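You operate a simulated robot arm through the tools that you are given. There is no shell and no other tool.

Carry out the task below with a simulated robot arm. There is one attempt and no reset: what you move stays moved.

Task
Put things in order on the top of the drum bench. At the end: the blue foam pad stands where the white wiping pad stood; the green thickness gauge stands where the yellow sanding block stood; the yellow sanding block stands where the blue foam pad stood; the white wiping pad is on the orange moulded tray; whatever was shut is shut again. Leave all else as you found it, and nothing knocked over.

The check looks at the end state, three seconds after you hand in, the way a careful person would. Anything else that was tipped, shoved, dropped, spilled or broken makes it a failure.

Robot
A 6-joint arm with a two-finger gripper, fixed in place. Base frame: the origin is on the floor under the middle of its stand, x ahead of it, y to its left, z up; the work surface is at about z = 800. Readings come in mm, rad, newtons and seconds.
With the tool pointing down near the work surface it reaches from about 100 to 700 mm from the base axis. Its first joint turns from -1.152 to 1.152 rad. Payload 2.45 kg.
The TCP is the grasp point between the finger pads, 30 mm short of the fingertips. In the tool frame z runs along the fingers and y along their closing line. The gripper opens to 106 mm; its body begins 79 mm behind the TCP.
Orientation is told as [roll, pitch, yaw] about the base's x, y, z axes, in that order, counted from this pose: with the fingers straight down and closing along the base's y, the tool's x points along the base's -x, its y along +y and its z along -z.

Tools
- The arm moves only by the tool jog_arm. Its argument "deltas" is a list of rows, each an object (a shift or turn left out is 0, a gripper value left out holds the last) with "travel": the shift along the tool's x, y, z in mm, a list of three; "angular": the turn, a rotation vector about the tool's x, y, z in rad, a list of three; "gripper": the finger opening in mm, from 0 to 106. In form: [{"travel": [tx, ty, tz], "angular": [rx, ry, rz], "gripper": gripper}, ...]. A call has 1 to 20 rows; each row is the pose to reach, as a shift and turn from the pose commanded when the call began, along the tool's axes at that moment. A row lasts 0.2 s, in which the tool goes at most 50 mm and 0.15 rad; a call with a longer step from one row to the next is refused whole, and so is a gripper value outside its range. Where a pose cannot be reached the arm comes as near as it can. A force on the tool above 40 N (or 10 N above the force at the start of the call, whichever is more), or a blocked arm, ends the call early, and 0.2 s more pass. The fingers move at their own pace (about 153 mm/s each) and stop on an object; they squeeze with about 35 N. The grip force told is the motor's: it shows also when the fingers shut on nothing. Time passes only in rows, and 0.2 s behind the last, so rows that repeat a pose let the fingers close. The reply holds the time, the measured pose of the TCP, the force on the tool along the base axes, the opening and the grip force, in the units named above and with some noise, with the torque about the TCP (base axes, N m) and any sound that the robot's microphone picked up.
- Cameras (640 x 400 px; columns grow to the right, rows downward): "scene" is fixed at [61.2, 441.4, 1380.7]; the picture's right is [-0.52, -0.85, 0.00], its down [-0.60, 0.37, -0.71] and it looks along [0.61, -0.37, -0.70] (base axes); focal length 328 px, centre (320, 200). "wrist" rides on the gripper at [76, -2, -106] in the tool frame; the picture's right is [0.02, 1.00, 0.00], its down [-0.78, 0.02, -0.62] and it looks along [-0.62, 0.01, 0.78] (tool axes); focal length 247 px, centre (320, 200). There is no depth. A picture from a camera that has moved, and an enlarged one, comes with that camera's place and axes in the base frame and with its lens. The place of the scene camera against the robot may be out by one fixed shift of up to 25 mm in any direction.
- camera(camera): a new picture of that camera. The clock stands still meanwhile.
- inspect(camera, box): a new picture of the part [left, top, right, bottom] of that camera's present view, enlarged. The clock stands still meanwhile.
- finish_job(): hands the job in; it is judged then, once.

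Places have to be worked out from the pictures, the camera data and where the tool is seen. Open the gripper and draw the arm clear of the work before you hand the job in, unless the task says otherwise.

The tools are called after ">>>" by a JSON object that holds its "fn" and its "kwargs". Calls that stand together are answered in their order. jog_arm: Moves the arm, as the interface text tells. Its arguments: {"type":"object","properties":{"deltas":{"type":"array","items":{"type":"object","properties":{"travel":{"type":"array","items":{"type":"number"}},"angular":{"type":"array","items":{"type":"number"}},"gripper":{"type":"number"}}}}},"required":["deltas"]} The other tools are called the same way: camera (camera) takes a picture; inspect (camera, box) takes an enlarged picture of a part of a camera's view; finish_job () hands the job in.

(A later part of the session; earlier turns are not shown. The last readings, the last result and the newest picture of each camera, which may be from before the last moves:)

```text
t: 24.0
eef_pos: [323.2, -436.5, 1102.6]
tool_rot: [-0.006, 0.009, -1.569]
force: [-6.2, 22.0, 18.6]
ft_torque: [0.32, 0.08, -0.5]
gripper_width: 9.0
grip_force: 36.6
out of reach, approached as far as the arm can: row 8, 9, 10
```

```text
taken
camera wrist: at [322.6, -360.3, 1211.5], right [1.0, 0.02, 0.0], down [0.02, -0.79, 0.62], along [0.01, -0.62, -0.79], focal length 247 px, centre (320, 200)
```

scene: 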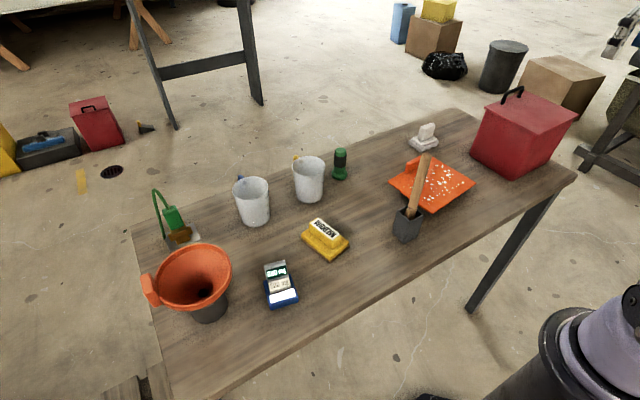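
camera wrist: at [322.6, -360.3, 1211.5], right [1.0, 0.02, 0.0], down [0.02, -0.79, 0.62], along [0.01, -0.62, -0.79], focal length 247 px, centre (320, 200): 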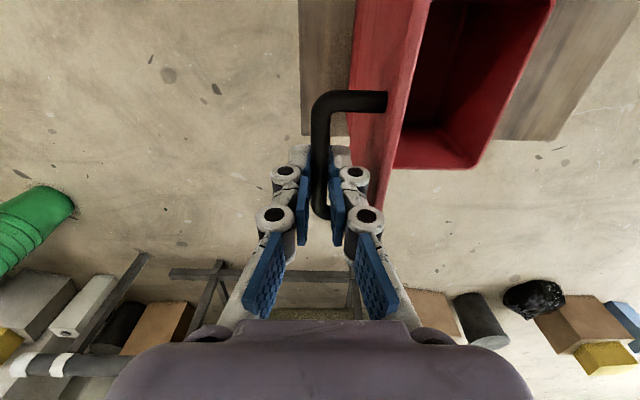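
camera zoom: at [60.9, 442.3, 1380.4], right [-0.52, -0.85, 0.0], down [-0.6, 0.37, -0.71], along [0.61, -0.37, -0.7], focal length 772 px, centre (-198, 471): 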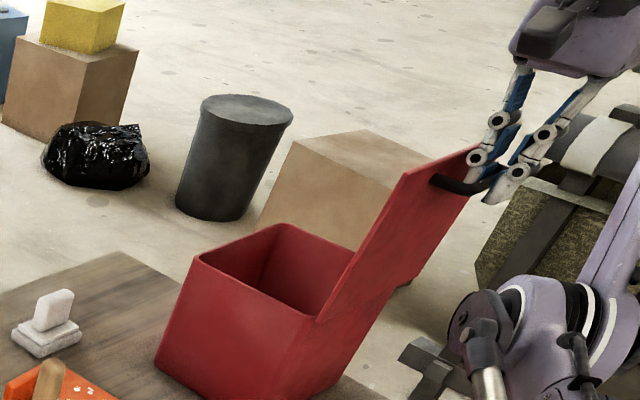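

The lid is slightly past vertical, and the arm hit a joint limit (azimuth about -53.5°). I'll tilt the tool so the wrist moves toward +y (fingers leaning along the bar) and recentre on the bar, to gain range.

>>> {"fn": "jog_arm", "kwargs": {"deltas": [{"travel": [4, 0, -3], "angular": [0, -0.1, 0]}, {"travel": [7, 0, -5], "angular": [0, -0.2, 0]}, {"travel": [9, 0, -6], "angular": [0, -0.3, 0]}, {"travel": [9, 0, -6], "angular": [0, -0.3, 0]}]}}

>>> {"fn": "camera", "kwargs": {"camera": "wrist"}}

>>> {"fn": "inspect", "kwargs": {"camera": "scene", "box": [440, 0, 640, 170]}}

```text
t: 24.5
eef_pos: [341.1, -447.7, 1103.7]
tool_rot: [-0.005, -0.107, -1.564]
force: [-0.7, 7.3, 4.0]
ft_torque: [0.04, 0.01, -0.39]
gripper_width: 9.2
grip_force: 36.7
out of reach, approached as far as the arm can: row 1, 2
stopped in row 2: the force on the tool passed its limit at 49 N (the readings are from after the stop); the commanded pose is now the measured one
```

```text
taken
camera wrist: at [342.3, -359.6, 1202.2], right [1.0, 0.03, -0.01], down [0.02, -0.71, 0.7], along [0.01, -0.7, -0.71], focal length 247 px, centre (320, 200)
```

wrist: 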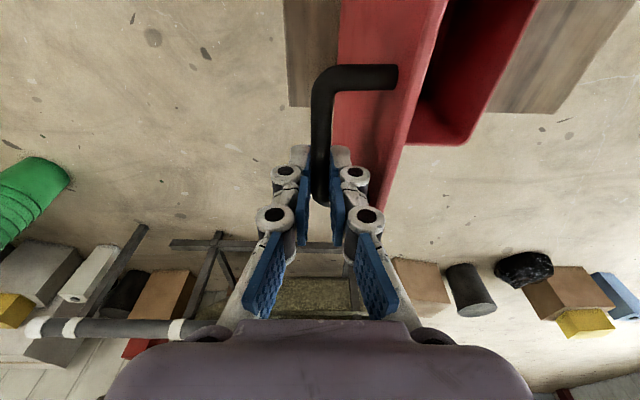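

```text
2.35 times, centred on (540, 85) of scene
camera zoom: at [61.2, 441.6, 1380.6], right [-0.52, -0.85, 0.0], down [-0.6, 0.37, -0.71], along [0.61, -0.37, -0.7], focal length 772 px, centre (-198, 471)
```

zoom: 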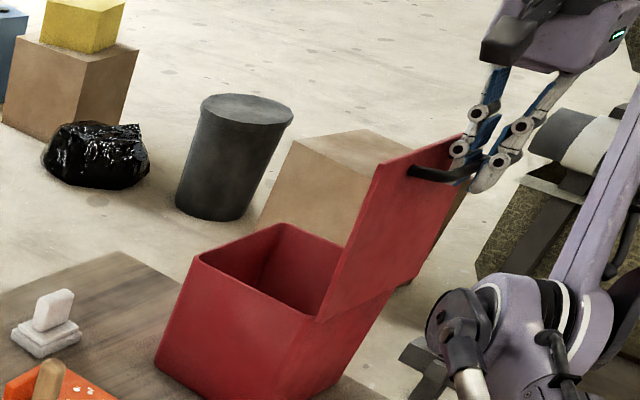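

The tilt attempt was blocked (49 N stop) and the fingers slid along the bar to y≈-448. I'll loosen to 15 mm (bar still caged between the fingers), undo the tilt and recentre at y -430.

>>> {"fn": "jog_arm", "kwargs": {"deltas": [{"gripper": 15}, {"gripper": 15}, {"travel": [4, -1.5, -1.5], "angular": [0, 0.025, 0]}, {"travel": [8, -3, -3], "angular": [0, 0.05, 0]}, {"travel": [12, -4.5, -5], "angular": [0, 0.08, 0]}, {"travel": [16.6, -6, -6.8], "angular": [0, 0.107, 0]}, {"travel": [16.6, -6, -6.8], "angular": [0, 0.107, 0]}]}}

>>> {"fn": "camera", "kwargs": {"camera": "wrist"}}

>>> {"fn": "inspect", "kwargs": {"camera": "scene", "box": [500, 0, 640, 120]}}

```text
t: 26.1
eef_pos: [336.0, -430.7, 1108.1]
tool_rot: [-0.004, 0.002, -1.567]
force: [0.3, 1.2, -0.2]
ft_torque: [0.0, 0.0, -0.03]
gripper_width: 15.4
grip_force: 0.1
```

```text
taken
camera wrist: at [336.1, -354.4, 1215.8], right [1.0, 0.03, -0.01], down [0.02, -0.78, 0.62], along [0.01, -0.62, -0.78], focal length 247 px, centre (320, 200)
```

wrist: 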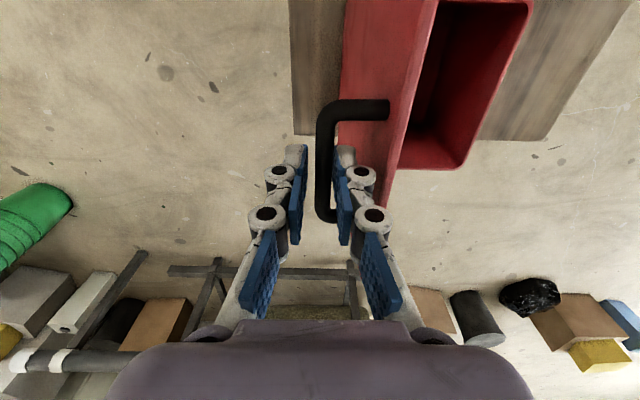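

```text
3.33 times, centred on (570, 60) of scene
camera zoom: at [61.2, 441.4, 1380.7], right [-0.52, -0.85, 0.0], down [-0.6, 0.37, -0.71], along [0.61, -0.37, -0.7], focal length 1093 px, centre (-513, 667)
```

zoom: 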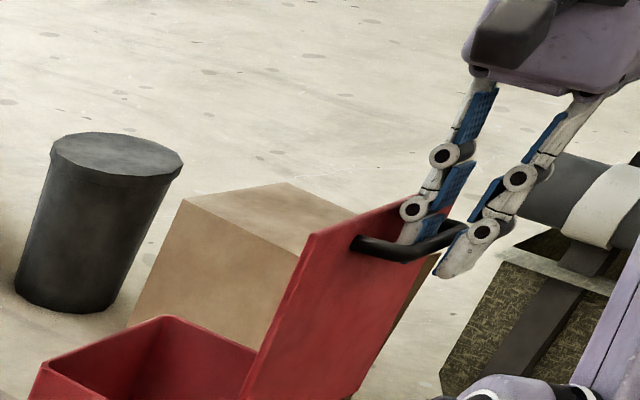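

Forces are near zero with the bar loosely caged at θ≈1.5. I'll widen to 34 mm to see which way the lid wants to go, if any.

>>> {"fn": "jog_arm", "kwargs": {"deltas": [{"gripper": 34}, {"gripper": 34}, {"gripper": 34}, {"gripper": 34}, {"gripper": 34}]}}

>>> {"fn": "camera", "kwargs": {"camera": "wrist"}}

>>> {"fn": "inspect", "kwargs": {"camera": "scene", "box": [500, 0, 640, 120]}}

```text
t: 27.3
eef_pos: [336.1, -431.8, 1108.5]
tool_rot: [-0.006, -0.001, -1.566]
force: [0.2, 0.0, -0.4]
ft_torque: [-0.03, -0.02, 0.0]
gripper_width: 34.0
grip_force: 0.1
```

```text
taken
camera wrist: at [336.3, -354.3, 1215.7], right [1.0, 0.03, -0.01], down [0.02, -0.78, 0.62], along [0.01, -0.62, -0.78], focal length 247 px, centre (320, 200)
```

wrist: 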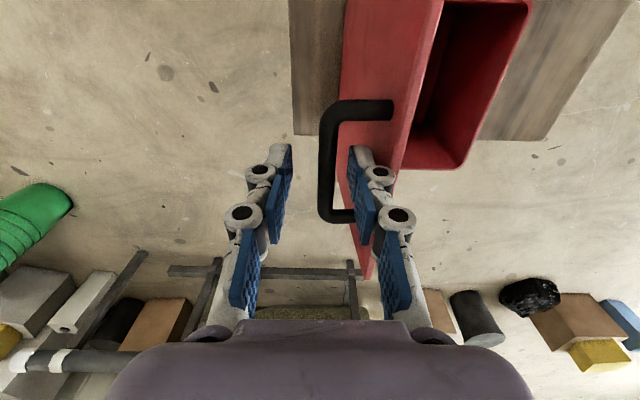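

```text
3.33 times, centred on (570, 60) of scene
camera zoom: at [61.2, 441.4, 1380.7], right [-0.52, -0.85, 0.0], down [-0.6, 0.37, -0.71], along [0.61, -0.37, -0.7], focal length 1093 px, centre (-513, 667)
```

zoom: 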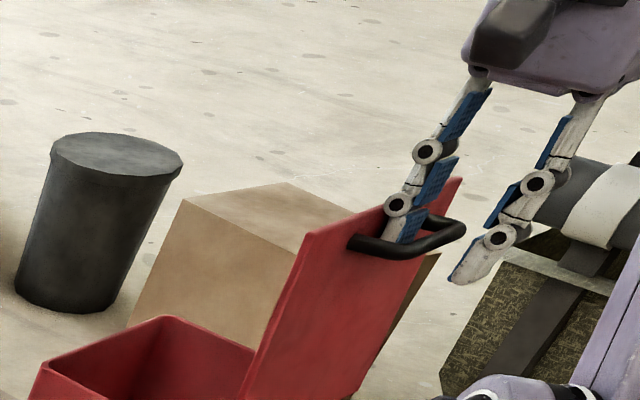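

The lid holds by itself near vertical. I'll nudge it further past vertical (shifting to y≈-414 to stay inside the arm's azimuth limit) so it's safely open, with the bar still caged.

>>> {"fn": "jog_arm", "kwargs": {"deltas": [{"gripper": 16}, {"gripper": 16}, {"travel": [8, 0, 0]}, {"travel": [16, -4, 0]}, {"travel": [17, -10, 0.5]}, {"travel": [17, -16, 2]}, {"travel": [17, -22, 4]}, {"travel": [17, -22, 4]}]}}

>>> {"fn": "camera", "kwargs": {"camera": "wrist"}}

>>> {"fn": "inspect", "kwargs": {"camera": "scene", "box": [500, 0, 640, 120]}}

```text
t: 29.1
eef_pos: [328.2, -435.2, 1102.6]
tool_rot: [-0.006, 0.0, -1.568]
force: [-0.1, -0.2, -0.4]
ft_torque: [0.0, 0.01, 0.01]
gripper_width: 16.0
grip_force: 0.0
out of reach, approached as far as the arm can: row 3, 4, 5, 6, 7, 8
```

```text
taken
camera wrist: at [329.2, -357.5, 1210.0], right [1.0, 0.03, -0.01], down [0.02, -0.78, 0.62], along [0.01, -0.62, -0.78], focal length 247 px, centre (320, 200)
```

wrist: 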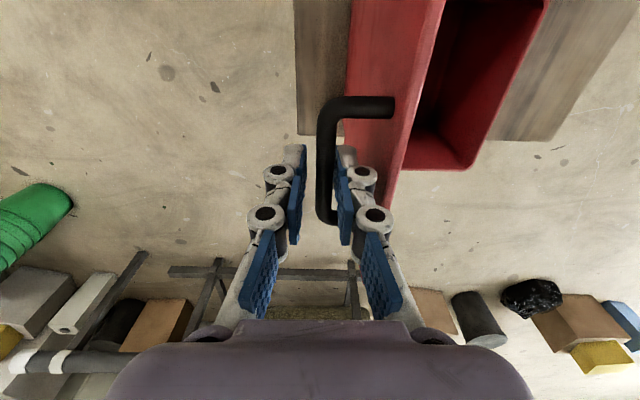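

```text
3.33 times, centred on (570, 60) of scene
camera zoom: at [61.2, 441.4, 1380.7], right [-0.52, -0.85, 0.0], down [-0.6, 0.37, -0.71], along [0.61, -0.37, -0.7], focal length 1093 px, centre (-513, 667)
```

zoom: 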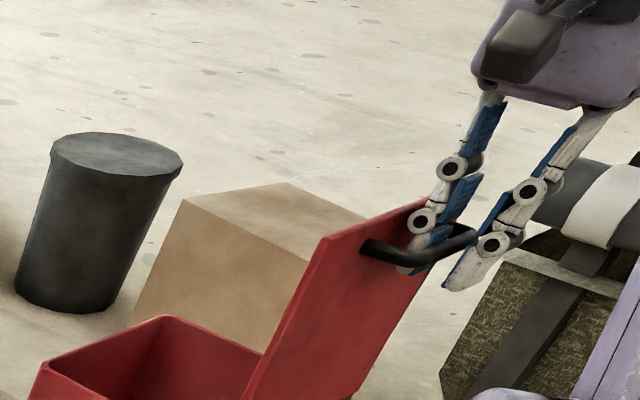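

Inward motion is blocked (r≈545 here), which suggests that the arm went through its stretched singularity and is now elbow-down. I'll open the fingers and look at the whole arm in the scene view; the lid should be standing on its own.

>>> {"fn": "jog_arm", "kwargs": {"deltas": [{"gripper": 34}, {"gripper": 34}, {"gripper": 34}]}}

>>> {"fn": "camera", "kwargs": {"camera": "scene"}}

>>> {"fn": "camera", "kwargs": {"camera": "wrist"}}

```text
t: 29.9
eef_pos: [329.7, -433.8, 1103.8]
tool_rot: [-0.007, -0.001, -1.566]
force: [1.0, -0.6, 0.7]
ft_torque: [-0.01, 0.02, 0.06]
gripper_width: 34.0
grip_force: 0.1
```

```text
taken
```

scene: 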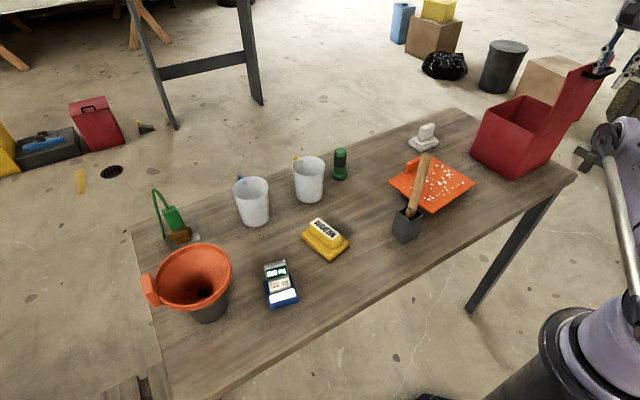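

```text
taken
camera wrist: at [329.3, -357.4, 1210.0], right [1.0, 0.03, -0.01], down [0.02, -0.78, 0.62], along [0.01, -0.62, -0.78], focal length 247 px, centre (320, 200)
```

wrist: 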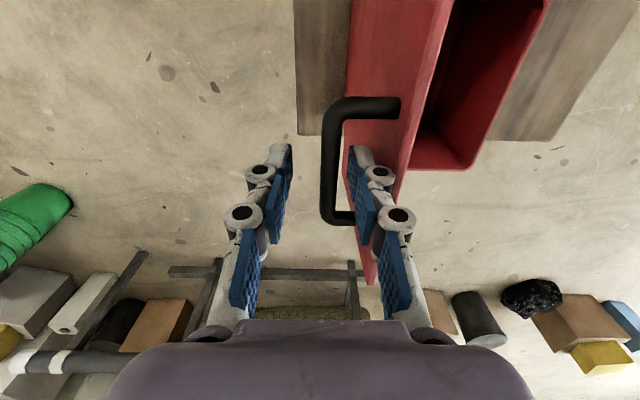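

The lid stands open by itself. The scene view confirms the arm is elbow-down. I'll narrow the fingers slightly around the bar, raise straight up off the handle to about z 1175, and look down into the box.

>>> {"fn": "jog_arm", "kwargs": {"deltas": [{"gripper": 24}, {"gripper": 24}, {"travel": [0, 0, -15]}, {"travel": [0, 0, -35]}, {"travel": [0, 0, -55]}, {"travel": [0, 0, -72]}, {"travel": [0, 0, -72]}]}}

>>> {"fn": "camera", "kwargs": {"camera": "wrist"}}

>>> {"fn": "camera", "kwargs": {"camera": "scene"}}

```text
t: 31.5
eef_pos: [329.1, -433.5, 1174.0]
tool_rot: [-0.005, -0.002, -1.568]
force: [-0.5, -0.1, 0.2]
ft_torque: [0.04, -0.03, -0.02]
gripper_width: 23.8
grip_force: 0.1
```

```text
taken
camera wrist: at [329.7, -357.1, 1281.6], right [1.0, 0.03, -0.01], down [0.02, -0.78, 0.62], along [0.01, -0.62, -0.78], focal length 247 px, centre (320, 200)
```

wrist: 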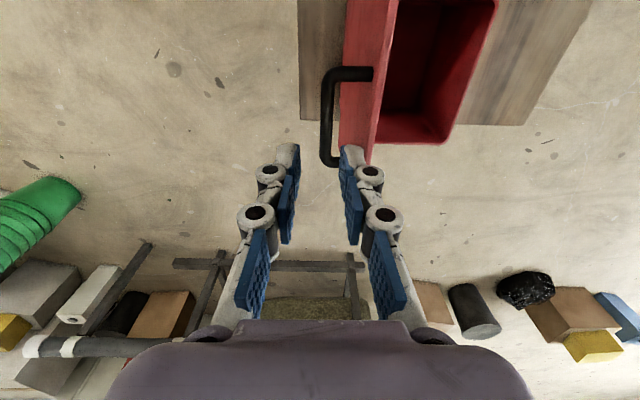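

```text
taken
```

scene: 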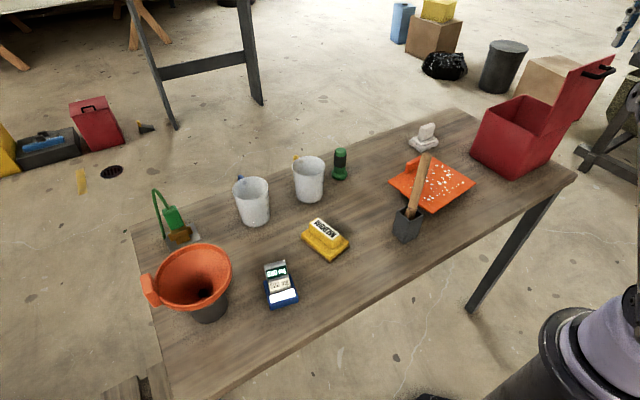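

The lid stays open after release. Now I'll swing away from the box at height and then descend, to see which elbow branch the arm is on.

>>> {"fn": "jog_arm", "kwargs": {"deltas": [{"travel": [30, 29, 0], "gripper": 60}, {"travel": [60, 58, 0]}, {"travel": [90, 87, 0]}, {"travel": [120, 115, 0]}, {"travel": [125, 120, 35]}, {"travel": [125, 120, 70]}, {"travel": [125, 120, 70]}]}}

>>> {"fn": "camera", "kwargs": {"camera": "scene"}}

>>> {"fn": "camera", "kwargs": {"camera": "wrist"}}

```text
t: 33.1
eef_pos: [448.3, -309.3, 1104.1]
tool_rot: [-0.006, 0.0, -1.567]
force: [-0.4, -0.4, 0.5]
ft_torque: [0.0, 0.0, 0.01]
gripper_width: 59.7
grip_force: 0.1
```

```text
taken
```

scene: 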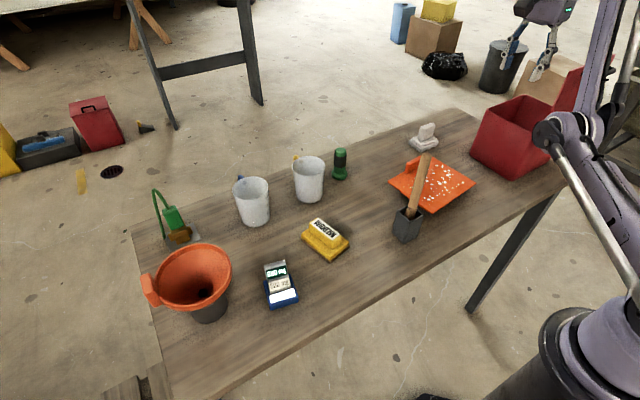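

```text
taken
camera wrist: at [449.0, -231.5, 1211.4], right [1.0, 0.03, -0.01], down [0.02, -0.78, 0.62], along [0.01, -0.62, -0.78], focal length 247 px, centre (320, 200)
```

wrist: 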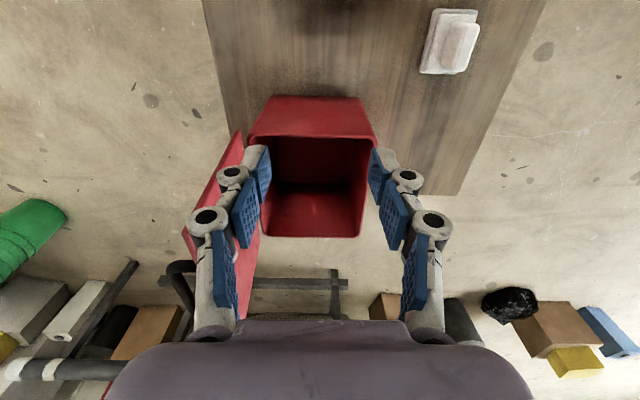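

The arm is still elbow-down (elbow low at the right). Before fixing that, I'll enlarge the box interior in this view.

>>> {"fn": "inspect", "kwargs": {"camera": "wrist", "box": [240, 85, 390, 245]}}

>>> {"fn": "inspect", "kwargs": {"camera": "scene", "box": [460, 70, 580, 190]}}

```text
2.50 times, centred on (315, 165) of wrist
camera zoom: at [449.0, -231.5, 1211.4], right [1.0, 0.03, -0.01], down [0.02, -0.78, 0.62], along [0.01, -0.62, -0.78], focal length 617 px, centre (332, 288)
```

zoom: 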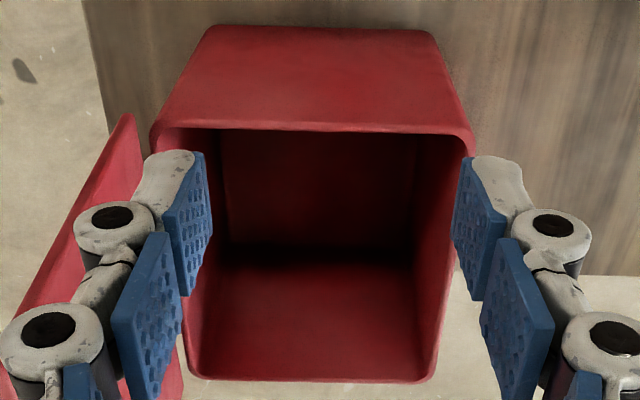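

```text
3.33 times, centred on (520, 130) of scene
camera zoom: at [61.2, 441.4, 1380.7], right [-0.52, -0.85, 0.0], down [-0.6, 0.37, -0.71], along [0.61, -0.37, -0.7], focal length 1093 px, centre (-347, 433)
```

zoom: 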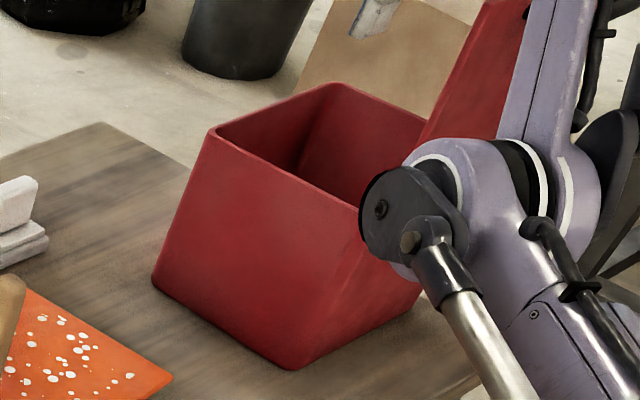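

The visible part of the box floor looks empty so far, but a strip nearest the +y wall was hidden. First I'll un-flip the elbow: swing to azimuth about -18° while rising to near-full stretch, and unwind the yaw to 0.

>>> {"fn": "jog_arm", "kwargs": {"deltas": [{"travel": [35, 17, -22], "angular": [0, 0, -0.14]}, {"travel": [70, 35, -45], "angular": [0, 0, -0.28]}, {"travel": [105, 52, -65], "angular": [0, 0, -0.42]}, {"travel": [141, 70, -80], "angular": [0, 0, -0.56]}, {"travel": [141, 70, -85], "angular": [0, 0, -0.7]}, {"travel": [141, 70, -85], "angular": [0, 0, -0.84]}, {"travel": [141, 70, -85], "angular": [0, 0, -0.98]}, {"travel": [141, 70, -85], "angular": [0, 0, -1.12]}, {"travel": [141, 70, -85], "angular": [0, 0, -1.26]}, {"travel": [141, 70, -85], "angular": [0, 0, -1.4]}, {"travel": [141, 70, -85], "angular": [0, 0, -1.54]}, {"travel": [141, 70, -85], "angular": [0, 0, -1.568]}]}}

>>> {"fn": "camera", "kwargs": {"camera": "scene"}}

```text
t: 35.7
eef_pos: [518.7, -167.6, 1188.9]
tool_rot: [-0.001, 0.006, 0.002]
force: [0.0, 1.0, 0.4]
ft_torque: [-0.02, 0.05, -0.03]
gripper_width: 60.0
grip_force: 0.0
```

```text
taken
```

scene: 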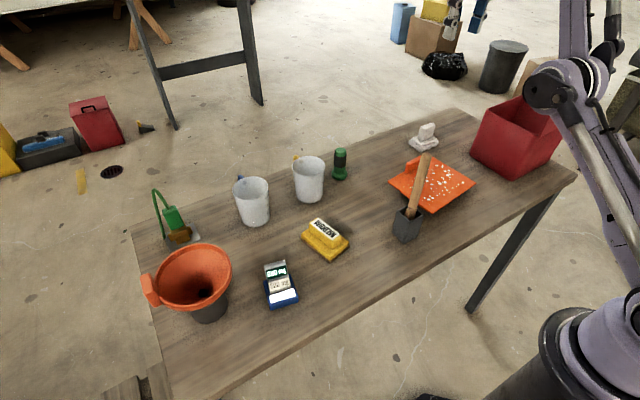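

At (519, -168, 1189) near full stretch. I'll sweep outward and down, slightly beyond reach, so the elbow should pass to the upper branch, then draw in at z≈930 above the bench objects.

>>> {"fn": "jog_arm", "kwargs": {"deltas": [{"travel": [-38.1, -12.3, 19]}, {"travel": [-73.3, -23.7, 49]}, {"travel": [-98, -31.7, 89]}, {"travel": [-117, -37.8, 134]}, {"travel": [-133.2, -43, 179]}, {"travel": [-142.7, -46.1, 224]}, {"travel": [-138, -44.6, 255]}, {"travel": [-114.2, -36.9, 255]}, {"travel": [-90.4, -29.2, 255]}, {"travel": [-90.4, -29.2, 255]}]}}

>>> {"fn": "camera", "kwargs": {"camera": "scene"}}

>>> {"fn": "camera", "kwargs": {"camera": "wrist"}}

```text
t: 37.9
eef_pos: [608.1, -196.0, 933.0]
tool_rot: [-0.003, 0.007, 0.002]
force: [0.0, -0.3, -0.2]
ft_torque: [0.01, 0.02, -0.03]
gripper_width: 60.2
grip_force: 0.1
out of reach, approached as far as the arm can: row 2, 3, 4, 5, 6, 7
```

```text
taken
```

scene: 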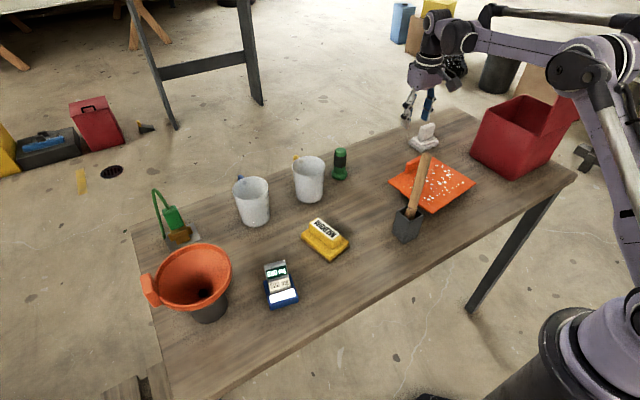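

```text
taken
camera wrist: at [533.6, -197.3, 1041.1], right [-0.02, 1.0, 0.0], down [0.79, 0.02, 0.62], along [0.62, 0.01, -0.79], focal length 247 px, centre (320, 200)
```

wrist: 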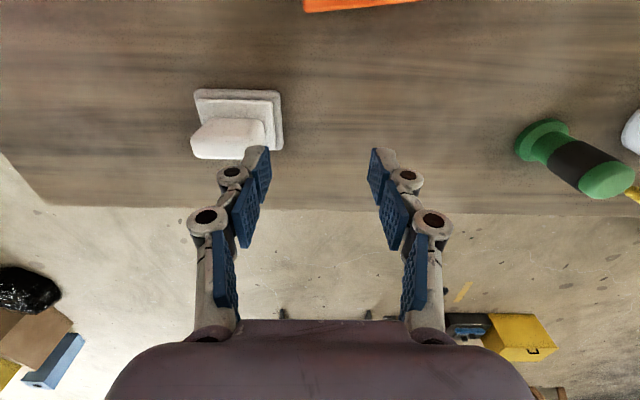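

Now the forearm is high, so it's elbow-up again. I'll draw in and up to (480, -200, 1060), turning to yaw -90°, then go above the box to look at the hidden strip of its floor.

>>> {"fn": "jog_arm", "kwargs": {"deltas": [{"travel": [32, -1, -30], "angular": [0, 0, 0.13]}, {"travel": [64, -2, -62], "angular": [0, 0, 0.26]}, {"travel": [96, -3, -94], "angular": [0, 0, 0.4]}, {"travel": [128, -4, -125], "angular": [0, 0, 0.54]}, {"travel": [128, -4, -127], "angular": [0, 0, 0.68]}, {"travel": [128, -4, -127], "angular": [0, 0, 0.82]}, {"travel": [128, -4, -127], "angular": [0, 0, 0.96]}, {"travel": [128, -4, -127], "angular": [0, 0, 1.1]}, {"travel": [128, -4, -127], "angular": [0, 0, 1.24]}, {"travel": [128, -4, -127], "angular": [0, 0, 1.38]}, {"travel": [128, -4, -127], "angular": [0, 0, 1.52]}, {"travel": [128, -4, -127], "angular": [0, 0, 1.5708]}, {"travel": [134, -44, -127], "angular": [0, 0, 1.5708]}, {"travel": [140, -84, -127], "angular": [0, 0, 1.5708]}, {"travel": [146, -124, -127], "angular": [0, 0, 1.5708]}, {"travel": [150, -164, -122], "angular": [0, 0, 1.5708]}, {"travel": [153, -204, -110], "angular": [0, 0, 1.5708]}, {"travel": [153, -244, -97], "angular": [0, 0, 1.5708]}, {"travel": [153, -244, -97], "angular": [0, 0, 1.5708]}]}}

>>> {"fn": "camera", "kwargs": {"camera": "wrist"}}

>>> {"fn": "camera", "kwargs": {"camera": "scene"}}

```text
t: 41.9
eef_pos: [456.1, -441.2, 1029.9]
tool_rot: [-0.005, -0.001, -1.569]
force: [1.0, -1.1, 0.0]
ft_torque: [-0.01, -0.01, 0.01]
gripper_width: 59.9
grip_force: 0.1
```

```text
taken
camera wrist: at [457.3, -363.6, 1138.0], right [1.0, 0.02, -0.01], down [0.02, -0.78, 0.62], along [0.01, -0.62, -0.78], focal length 247 px, centre (320, 200)
```

wrist: 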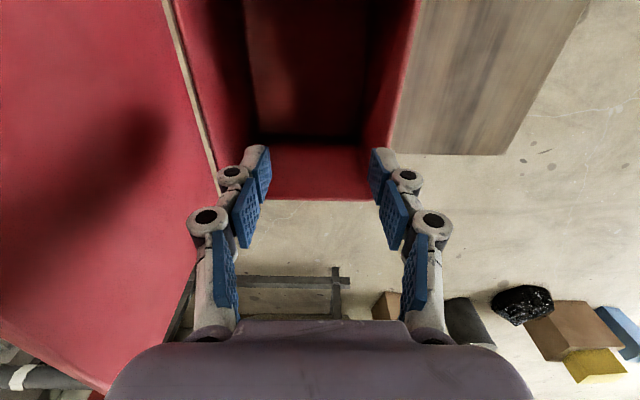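

```text
taken
```

scene: 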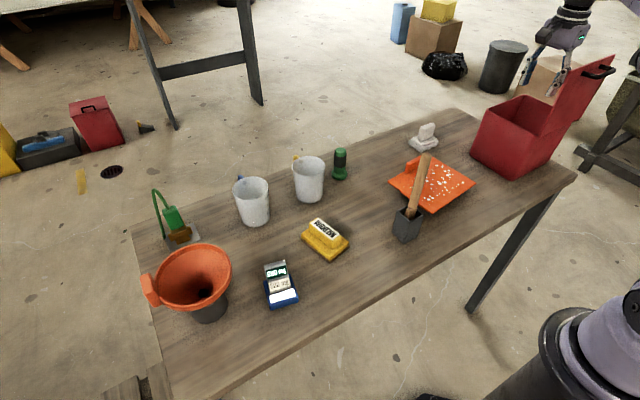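

>>> {"fn": "inspect", "kwargs": {"camera": "wrist", "box": [160, 0, 440, 210]}}

```text
1.90 times, centred on (300, 105) of wrist
camera zoom: at [457.3, -363.6, 1138.0], right [1.0, 0.02, -0.01], down [0.02, -0.78, 0.62], along [0.01, -0.62, -0.78], focal length 470 px, centre (358, 381)
```

zoom: 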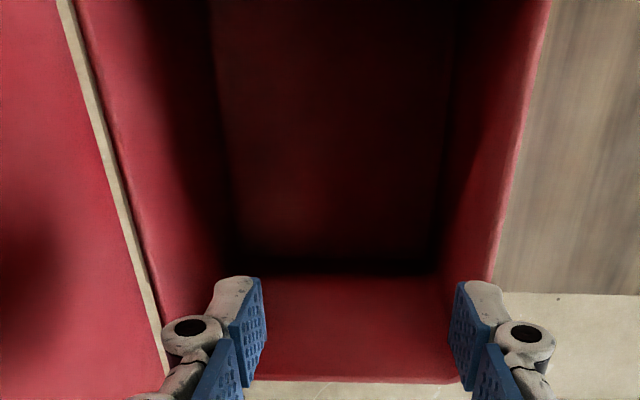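

The box floor is empty, so the blue foam pad isn't there. I'll leave the lid open for the moment and survey the whole bench from above at yaw 0.

>>> {"fn": "jog_arm", "kwargs": {"deltas": [{"travel": [40, 0, -10]}, {"travel": [80, 0, -20]}, {"travel": [120, -5, -35], "angular": [0, 0, -0.14]}, {"travel": [160, -15, -58], "angular": [0, 0, -0.28]}, {"travel": [200, -25, -80], "angular": [0, 0, -0.42]}, {"travel": [240, -35, -100], "angular": [0, 0, -0.56]}, {"travel": [280, -45, -115], "angular": [0, 0, -0.7]}, {"travel": [320, -55, -120], "angular": [0, 0, -0.84]}, {"travel": [360, -65, -120], "angular": [0, 0, -0.98]}, {"travel": [400, -75, -120], "angular": [0, 0, -1.12]}, {"travel": [440, -85, -120], "angular": [0, 0, -1.26]}, {"travel": [441, -105, -120], "angular": [0, 0, -1.4]}, {"travel": [441, -106, -120], "angular": [0, 0, -1.54]}, {"travel": [441, -106, -120], "angular": [0, 0, -1.569]}, {"travel": [441, -106, -120], "angular": [0, 0, -1.569]}]}}

>>> {"fn": "camera", "kwargs": {"camera": "wrist"}}

>>> {"fn": "camera", "kwargs": {"camera": "scene"}}

```text
t: 45.1
eef_pos: [349.3, 1.1, 1151.0]
tool_rot: [-0.002, 0.006, 0.001]
force: [0.1, -0.3, 0.2]
ft_torque: [0.02, -0.01, -0.04]
gripper_width: 60.0
grip_force: 0.2
```

```text
taken
camera wrist: at [275.3, -0.6, 1258.6], right [-0.02, 1.0, 0.0], down [0.79, 0.02, 0.62], along [0.62, 0.01, -0.79], focal length 247 px, centre (320, 200)
```

wrist: 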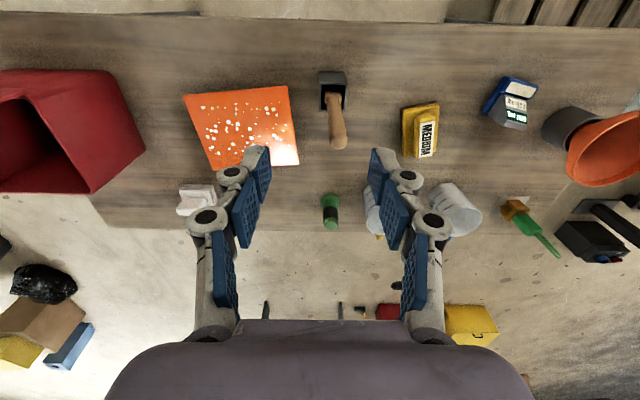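

```text
taken
```

scene: 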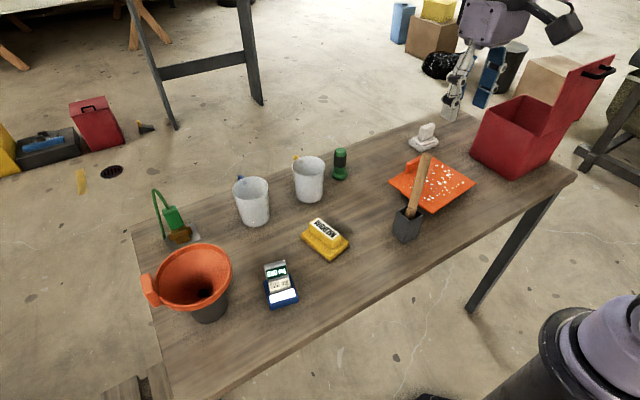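

>>> {"fn": "inspect", "kwargs": {"camera": "wrist", "box": [470, 0, 640, 110]}}

>>> {"fn": "inspect", "kwargs": {"camera": "wrist", "box": [300, 60, 480, 250]}}

>>> {"fn": "inspect", "kwargs": {"camera": "wrist", "box": [460, 60, 640, 270]}}

>>> {"fn": "inspect", "kwargs": {"camera": "wrist", "box": [160, 60, 310, 230]}}

```text
3.64 times, centred on (555, 55) of wrist
camera zoom: at [275.3, -0.6, 1258.6], right [-0.02, 1.0, 0.0], down [0.79, 0.02, 0.62], along [0.62, 0.01, -0.79], focal length 898 px, centre (-534, 727)
```

zoom: 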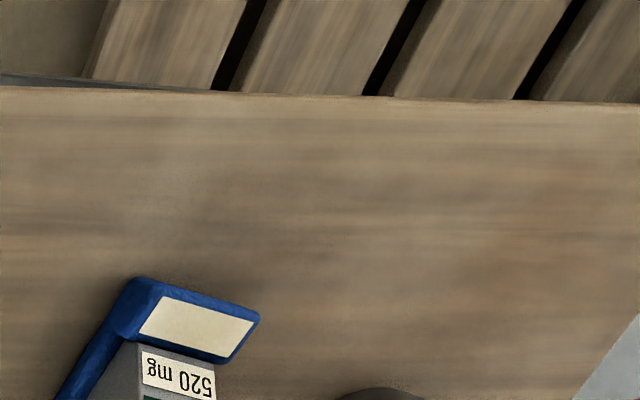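

```text
2.11 times, centred on (390, 155) of wrist
camera zoom: at [275.3, -0.6, 1258.6], right [-0.02, 1.0, 0.0], down [0.79, 0.02, 0.62], along [0.62, 0.01, -0.79], focal length 520 px, centre (173, 295)
```

zoom: 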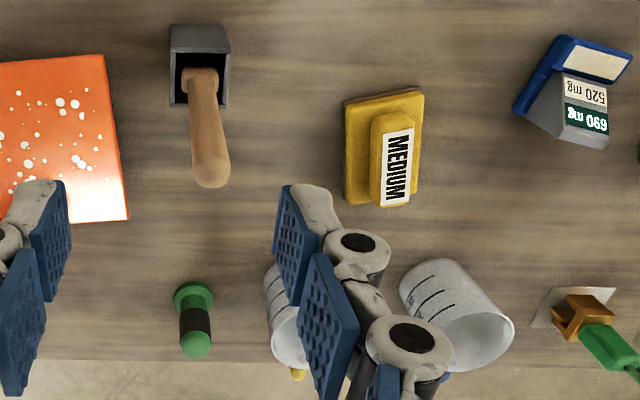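

```text
1.90 times, centred on (550, 165) of wrist
camera zoom: at [275.3, -0.6, 1258.6], right [-0.02, 1.0, 0.0], down [0.79, 0.02, 0.62], along [0.62, 0.01, -0.79], focal length 470 px, centre (-118, 267)
```

zoom: 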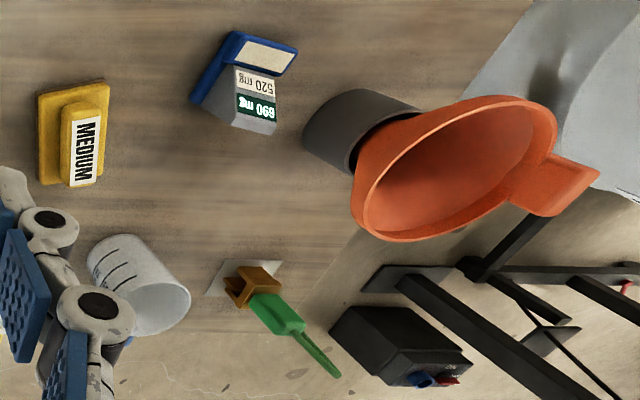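

```text
2.35 times, centred on (235, 145) of wrist
camera zoom: at [275.3, -0.6, 1258.6], right [-0.02, 1.0, 0.0], down [0.79, 0.02, 0.62], along [0.62, 0.01, -0.79], focal length 581 px, centre (520, 329)
```

zoom: 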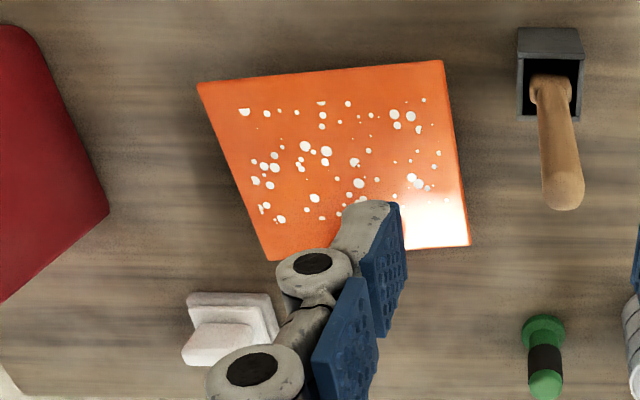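

The survey shows no other blue pad. The blue item with "690 mg / 520 mg" labels needs a closer look, so I'll move the camera nearer to it at a safe height.

>>> {"fn": "jog_arm", "kwargs": {"deltas": [{"travel": [2, 45, 15]}, {"travel": [6, 90, 30]}, {"travel": [10, 135, 45]}, {"travel": [14, 180, 60]}, {"travel": [18, 225, 75]}, {"travel": [22, 265, 95]}, {"travel": [29, 300, 111]}, {"travel": [29, 310, 150]}, {"travel": [29, 310, 160]}, {"travel": [29, 310, 160]}]}}

>>> {"fn": "camera", "kwargs": {"camera": "wrist"}}

>>> {"fn": "inspect", "kwargs": {"camera": "wrist", "box": [290, 70, 410, 170]}}

```text
t: 47.3
eef_pos: [318.7, 310.9, 991.1]
tool_rot: [-0.003, 0.006, 0.0]
force: [0.3, 0.8, 0.5]
ft_torque: [0.01, 0.0, 0.01]
gripper_width: 60.1
grip_force: 0.1
```

```text
taken
camera wrist: at [244.6, 309.9, 1098.4], right [-0.02, 1.0, 0.0], down [0.79, 0.02, 0.62], along [0.62, 0.01, -0.79], focal length 247 px, centre (320, 200)
```

wrist: 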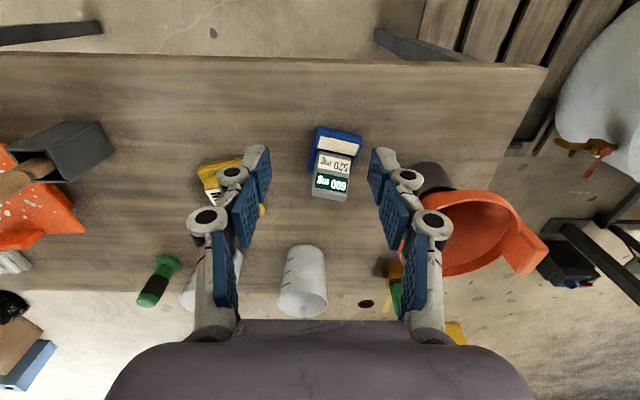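

```text
4.00 times, centred on (350, 120) of wrist
camera zoom: at [244.6, 309.9, 1098.4], right [-0.02, 1.0, 0.0], down [0.79, 0.02, 0.62], along [0.62, 0.01, -0.79], focal length 988 px, centre (200, 520)
```

zoom: 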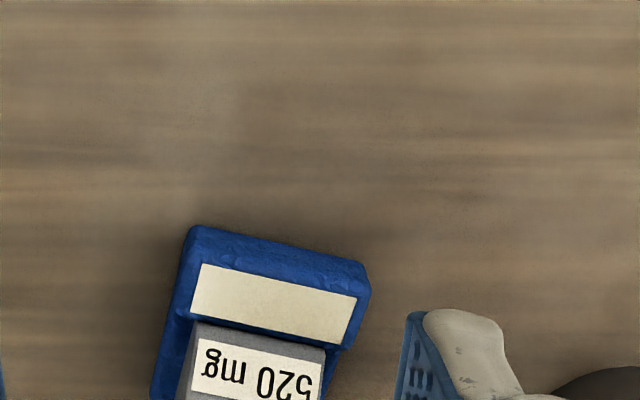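

>>> {"fn": "inspect", "kwargs": {"camera": "wrist", "box": [290, 110, 380, 220]}}

>>> {"fn": "inspect", "kwargs": {"camera": "wrist", "box": [360, 140, 560, 300]}}

>>> {"fn": "inspect", "kwargs": {"camera": "scene", "box": [220, 140, 340, 240]}}

>>> {"fn": "inspect", "kwargs": {"camera": "scene", "box": [130, 230, 250, 330]}}

```text
3.64 times, centred on (335, 165) of wrist
camera zoom: at [244.6, 309.9, 1098.4], right [-0.02, 1.0, 0.0], down [0.79, 0.02, 0.62], along [0.62, 0.01, -0.79], focal length 898 px, centre (266, 327)
```

zoom: 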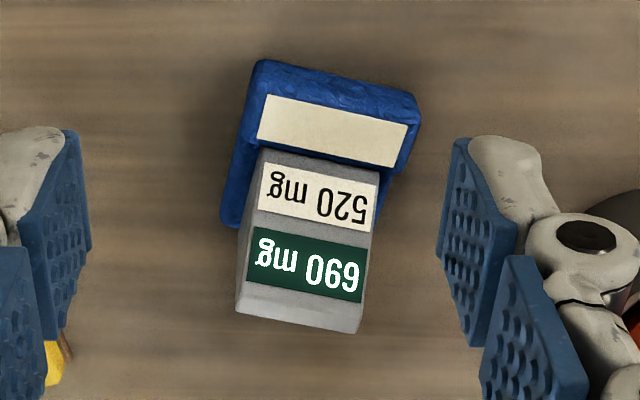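

```text
2.50 times, centred on (460, 220) of wrist
camera zoom: at [244.6, 309.9, 1098.4], right [-0.02, 1.0, 0.0], down [0.79, 0.02, 0.62], along [0.62, 0.01, -0.79], focal length 617 px, centre (-30, 150)
```

zoom: 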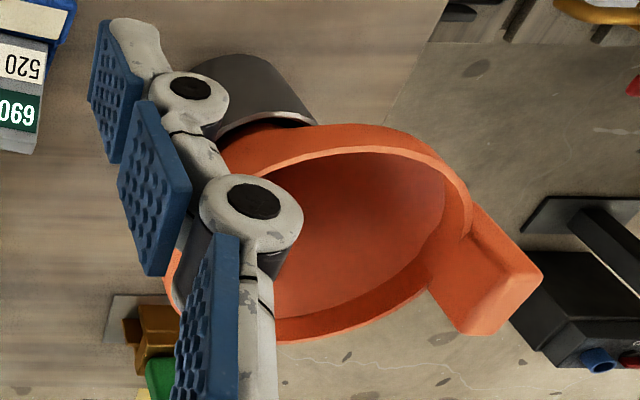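

```text
4.00 times, centred on (280, 190) of scene
camera zoom: at [61.2, 441.4, 1380.7], right [-0.52, -0.85, 0.0], down [-0.6, 0.37, -0.71], along [0.61, -0.37, -0.7], focal length 1312 px, centre (480, 240)
```

zoom: 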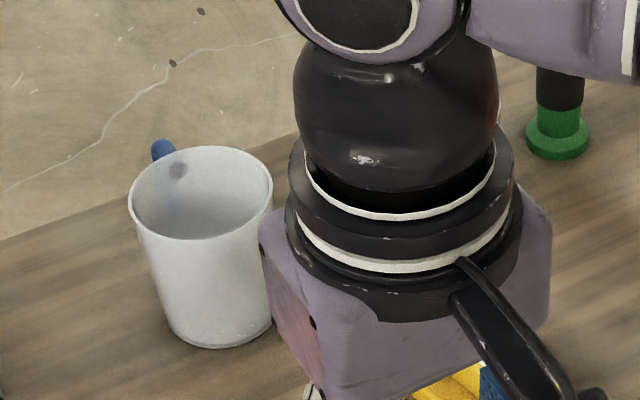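

```text
4.00 times, centred on (190, 280) of scene
camera zoom: at [61.2, 441.4, 1380.7], right [-0.52, -0.85, 0.0], down [-0.6, 0.37, -0.71], along [0.61, -0.37, -0.7], focal length 1312 px, centre (840, -120)
```

zoom: 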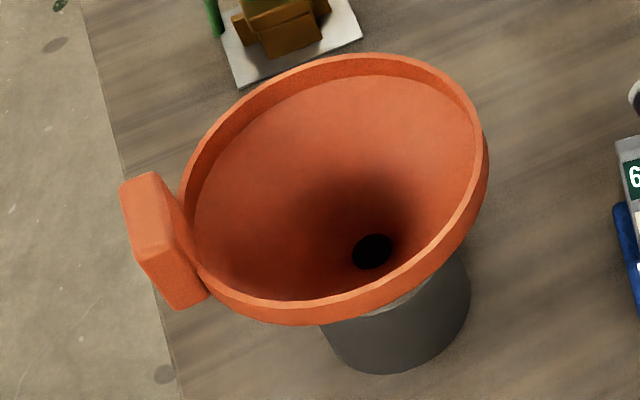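

The blue item looks like a weighing display unit (not a pad), and the jugs and funnel look empty. I want a steeper look into the red box, so I'll return there with yaw -90° and then tilt the camera toward vertical.

>>> {"fn": "jog_arm", "kwargs": {"deltas": [{"travel": [-1, -31, -38]}, {"travel": [-5, -69, -67]}, {"travel": [-11, -116, -74]}, {"travel": [-17, -163, -74], "angular": [0, 0, 0.14]}, {"travel": [-23, -210, -74], "angular": [0, 0, 0.28]}, {"travel": [-29, -257, -74], "angular": [0, 0, 0.42]}, {"travel": [-35, -304, -74], "angular": [0, 0, 0.56]}, {"travel": [-43, -350, -74], "angular": [0, 0, 0.7]}, {"travel": [-53, -396, -74], "angular": [0, 0, 0.84]}, {"travel": [-65, -441, -74], "angular": [0, 0, 0.98]}, {"travel": [-77, -486, -74], "angular": [0, 0, 1.12]}, {"travel": [-89, -531, -74], "angular": [0, 0, 1.26]}, {"travel": [-101, -576, -69], "angular": [0, 0, 1.4]}, {"travel": [-111, -611, -59], "angular": [0, 0, 1.54]}, {"travel": [-116, -625, -54], "angular": [0, 0, 1.5708]}, {"travel": [-116, -625, -54], "angular": [0, 0, 1.5708]}]}}

```text
t: 50.7
eef_pos: [437.5, -314.4, 1045.1]
tool_rot: [-0.006, -0.001, -1.573]
force: [0.0, 0.2, 0.8]
ft_torque: [-0.01, -0.03, 0.0]
gripper_width: 59.8
grip_force: 0.0
```

Now I'll tilt by +0.35 rad about the base x axis (the fingers lean toward +y, the camera looks nearly straight down) while moving above the box.

>>> {"fn": "jog_arm", "kwargs": {"deltas": [{"travel": [-28, 1, 12], "angular": [0, 0.12, 0]}, {"travel": [-57, 2, 24], "angular": [0, 0.24, 0]}, {"travel": [-86, 2.5, 35], "angular": [0, 0.35, 0]}, {"travel": [-86, 2.5, 35], "angular": [0, 0.35, 0]}]}}

>>> {"fn": "camera", "kwargs": {"camera": "wrist"}}

>>> {"fn": "inspect", "kwargs": {"camera": "wrist", "box": [180, 0, 440, 200]}}

```text
t: 51.7
eef_pos: [437.9, -400.9, 1009.6]
tool_rot: [-0.007, 0.351, -1.572]
force: [0.6, -0.2, -0.4]
ft_torque: [0.03, 0.03, -0.01]
gripper_width: 60.0
grip_force: 0.0
```

```text
taken
camera wrist: at [438.5, -363.8, 1137.4], right [1.0, 0.02, 0.0], down [0.02, -0.95, 0.31], along [0.01, -0.31, -0.95], focal length 247 px, centre (320, 200)
```

wrist: 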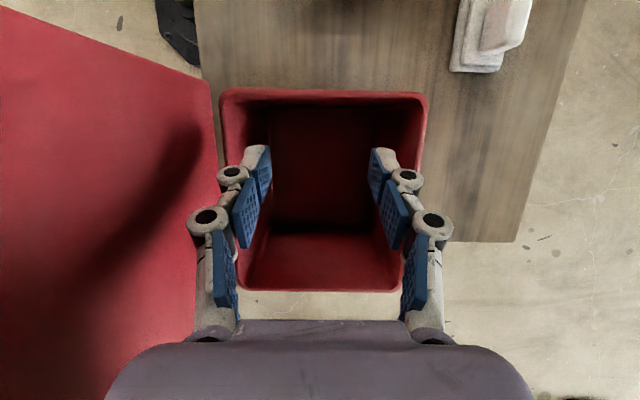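

```text
2.00 times, centred on (310, 100) of wrist
camera zoom: at [438.5, -363.8, 1137.4], right [1.0, 0.02, 0.0], down [0.02, -0.95, 0.31], along [0.01, -0.31, -0.95], focal length 494 px, centre (340, 400)
```

zoom: 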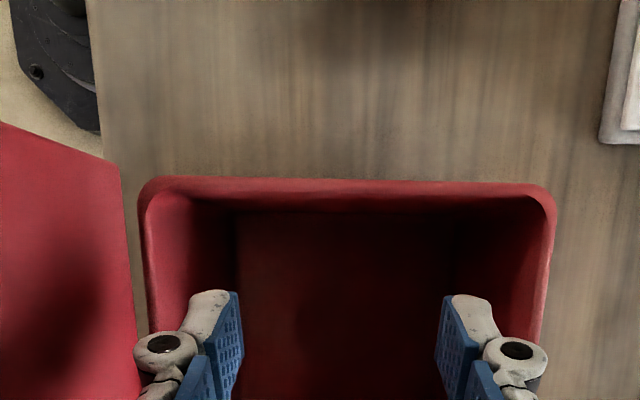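

The box is definitely empty. My two-view check also puts the orange tray's top edge near z≈840, so it stands taller than a thin sheet. I'll examine the tray closely.

>>> {"fn": "inspect", "kwargs": {"camera": "scene", "box": [380, 140, 490, 220]}}

>>> {"fn": "inspect", "kwargs": {"camera": "scene", "box": [385, 145, 435, 185]}}

>>> {"fn": "inspect", "kwargs": {"camera": "scene", "box": [255, 250, 305, 315]}}

```text
5.00 times, centred on (435, 180) of scene
camera zoom: at [61.3, 441.4, 1380.7], right [-0.52, -0.85, 0.0], down [-0.6, 0.37, -0.71], along [0.61, -0.37, -0.7], focal length 1640 px, centre (-255, 300)
```

zoom: 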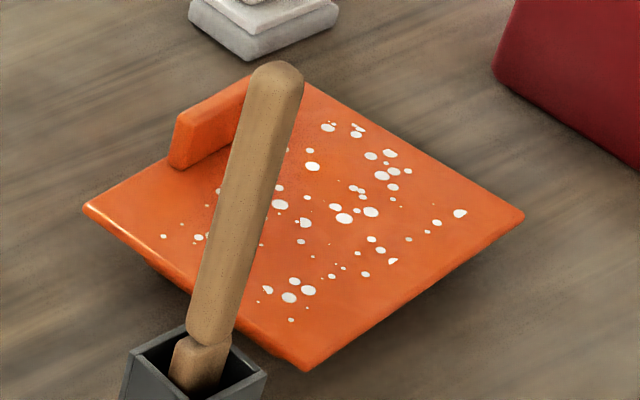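

```text
10.00 times, centred on (410, 165) of scene
camera zoom: at [61.3, 441.4, 1380.7], right [-0.52, -0.85, 0.0], down [-0.6, 0.37, -0.71], along [0.61, -0.37, -0.7], focal length 3280 px, centre (-580, 550)
```

zoom: 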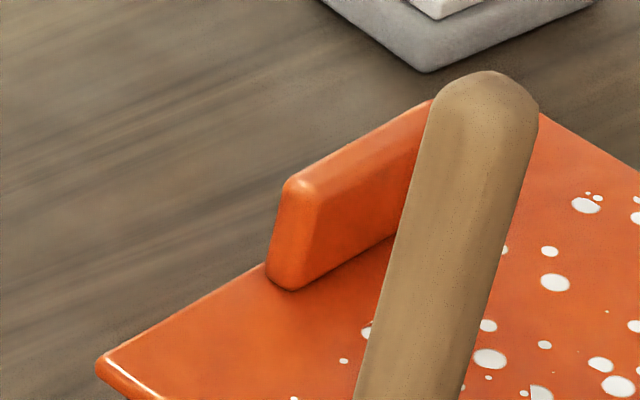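

```text
6.15 times, centred on (280, 282) of scene
camera zoom: at [61.3, 441.4, 1380.7], right [-0.52, -0.85, 0.0], down [-0.6, 0.37, -0.71], along [0.61, -0.37, -0.7], focal length 2018 px, centre (566, -308)
```

zoom: 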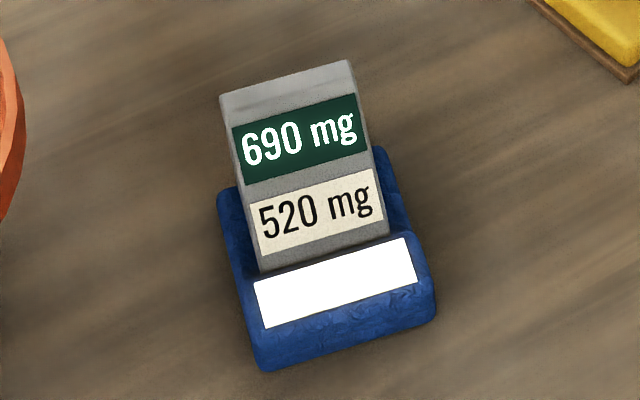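

The tray is a shallow flanged plate with a grip block on top. Before deciding about it, I'll zoom hard on the box floor in this near-vertical view to rule out a dark object.

>>> {"fn": "inspect", "kwargs": {"camera": "wrist", "box": [262, 95, 382, 170]}}

>>> {"fn": "inspect", "kwargs": {"camera": "wrist", "box": [262, 165, 382, 240]}}

```text
5.33 times, centred on (322, 132) of wrist
camera zoom: at [438.5, -363.8, 1137.4], right [1.0, 0.02, 0.0], down [0.02, -0.95, 0.31], along [0.01, -0.31, -0.95], focal length 1317 px, centre (309, 560)
```

zoom: 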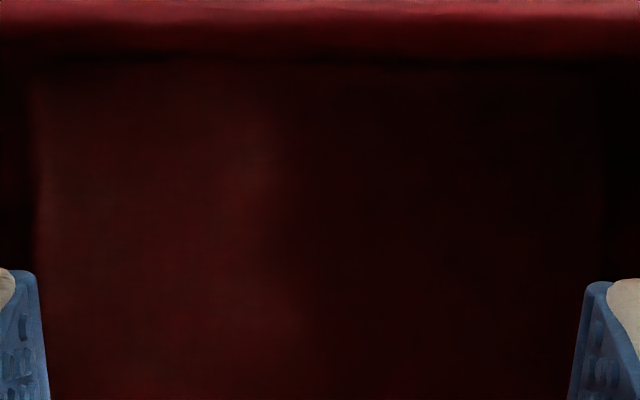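

```text
5.33 times, centred on (322, 202) of wrist
camera zoom: at [438.5, -363.8, 1137.4], right [1.0, 0.02, 0.0], down [0.02, -0.95, 0.31], along [0.01, -0.31, -0.95], focal length 1317 px, centre (309, 187)
```

zoom: 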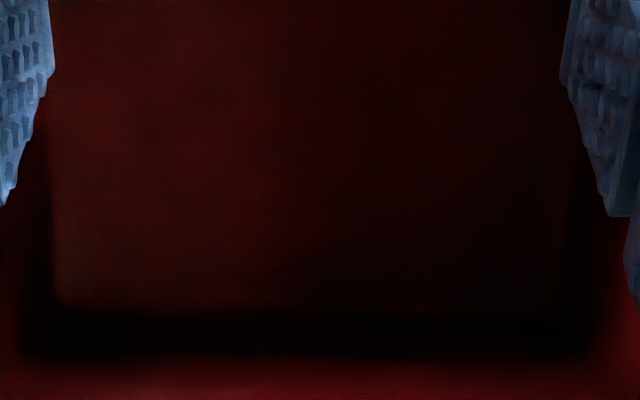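

The box is surely empty, so I'll shut it now. I'm untilting, rising over the lid and returning above its handle (bar near x 338, y -430, z 1100).

>>> {"fn": "jog_arm", "kwargs": {"deltas": [{"travel": [33.4, -6, -12.6], "angular": [0, -0.12, 0]}, {"travel": [66.7, -12, -25.3], "angular": [0, -0.24, 0]}, {"travel": [100, -18, -38], "angular": [0, -0.351, 0]}, {"travel": [107.5, -35, -67.1], "angular": [0, -0.351, 0]}, {"travel": [114.1, -52, -96.7], "angular": [0, -0.351, 0]}, {"travel": [121.6, -68, -125.9], "angular": [0, -0.351, 0]}, {"travel": [90.6, -79, -137.2], "angular": [0, -0.351, 0]}, {"travel": [58.6, -90, -148.8], "angular": [0, -0.351, 0]}, {"travel": [27.7, -100, -160.2], "angular": [0, -0.351, 0]}, {"travel": [27.7, -100, -160.2], "angular": [0, -0.351, 0]}]}}

>>> {"fn": "camera", "kwargs": {"camera": "wrist"}}

>>> {"fn": "camera", "kwargs": {"camera": "scene"}}

```text
t: 53.9
eef_pos: [337.6, -430.9, 1170.4]
tool_rot: [-0.005, -0.002, -1.569]
force: [-0.3, 0.6, 0.4]
ft_torque: [-0.03, -0.02, 0.0]
gripper_width: 60.1
grip_force: 0.2
```

```text
taken
camera wrist: at [338.6, -352.9, 1278.2], right [1.0, 0.02, -0.01], down [0.02, -0.78, 0.62], along [0.01, -0.62, -0.78], focal length 247 px, centre (320, 200)
```

wrist: 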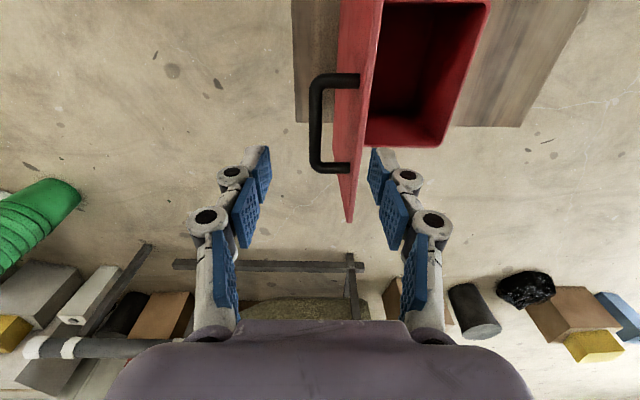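

```text
taken
```

scene: 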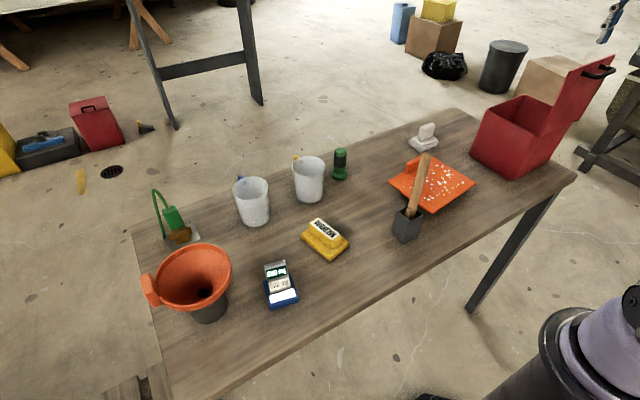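

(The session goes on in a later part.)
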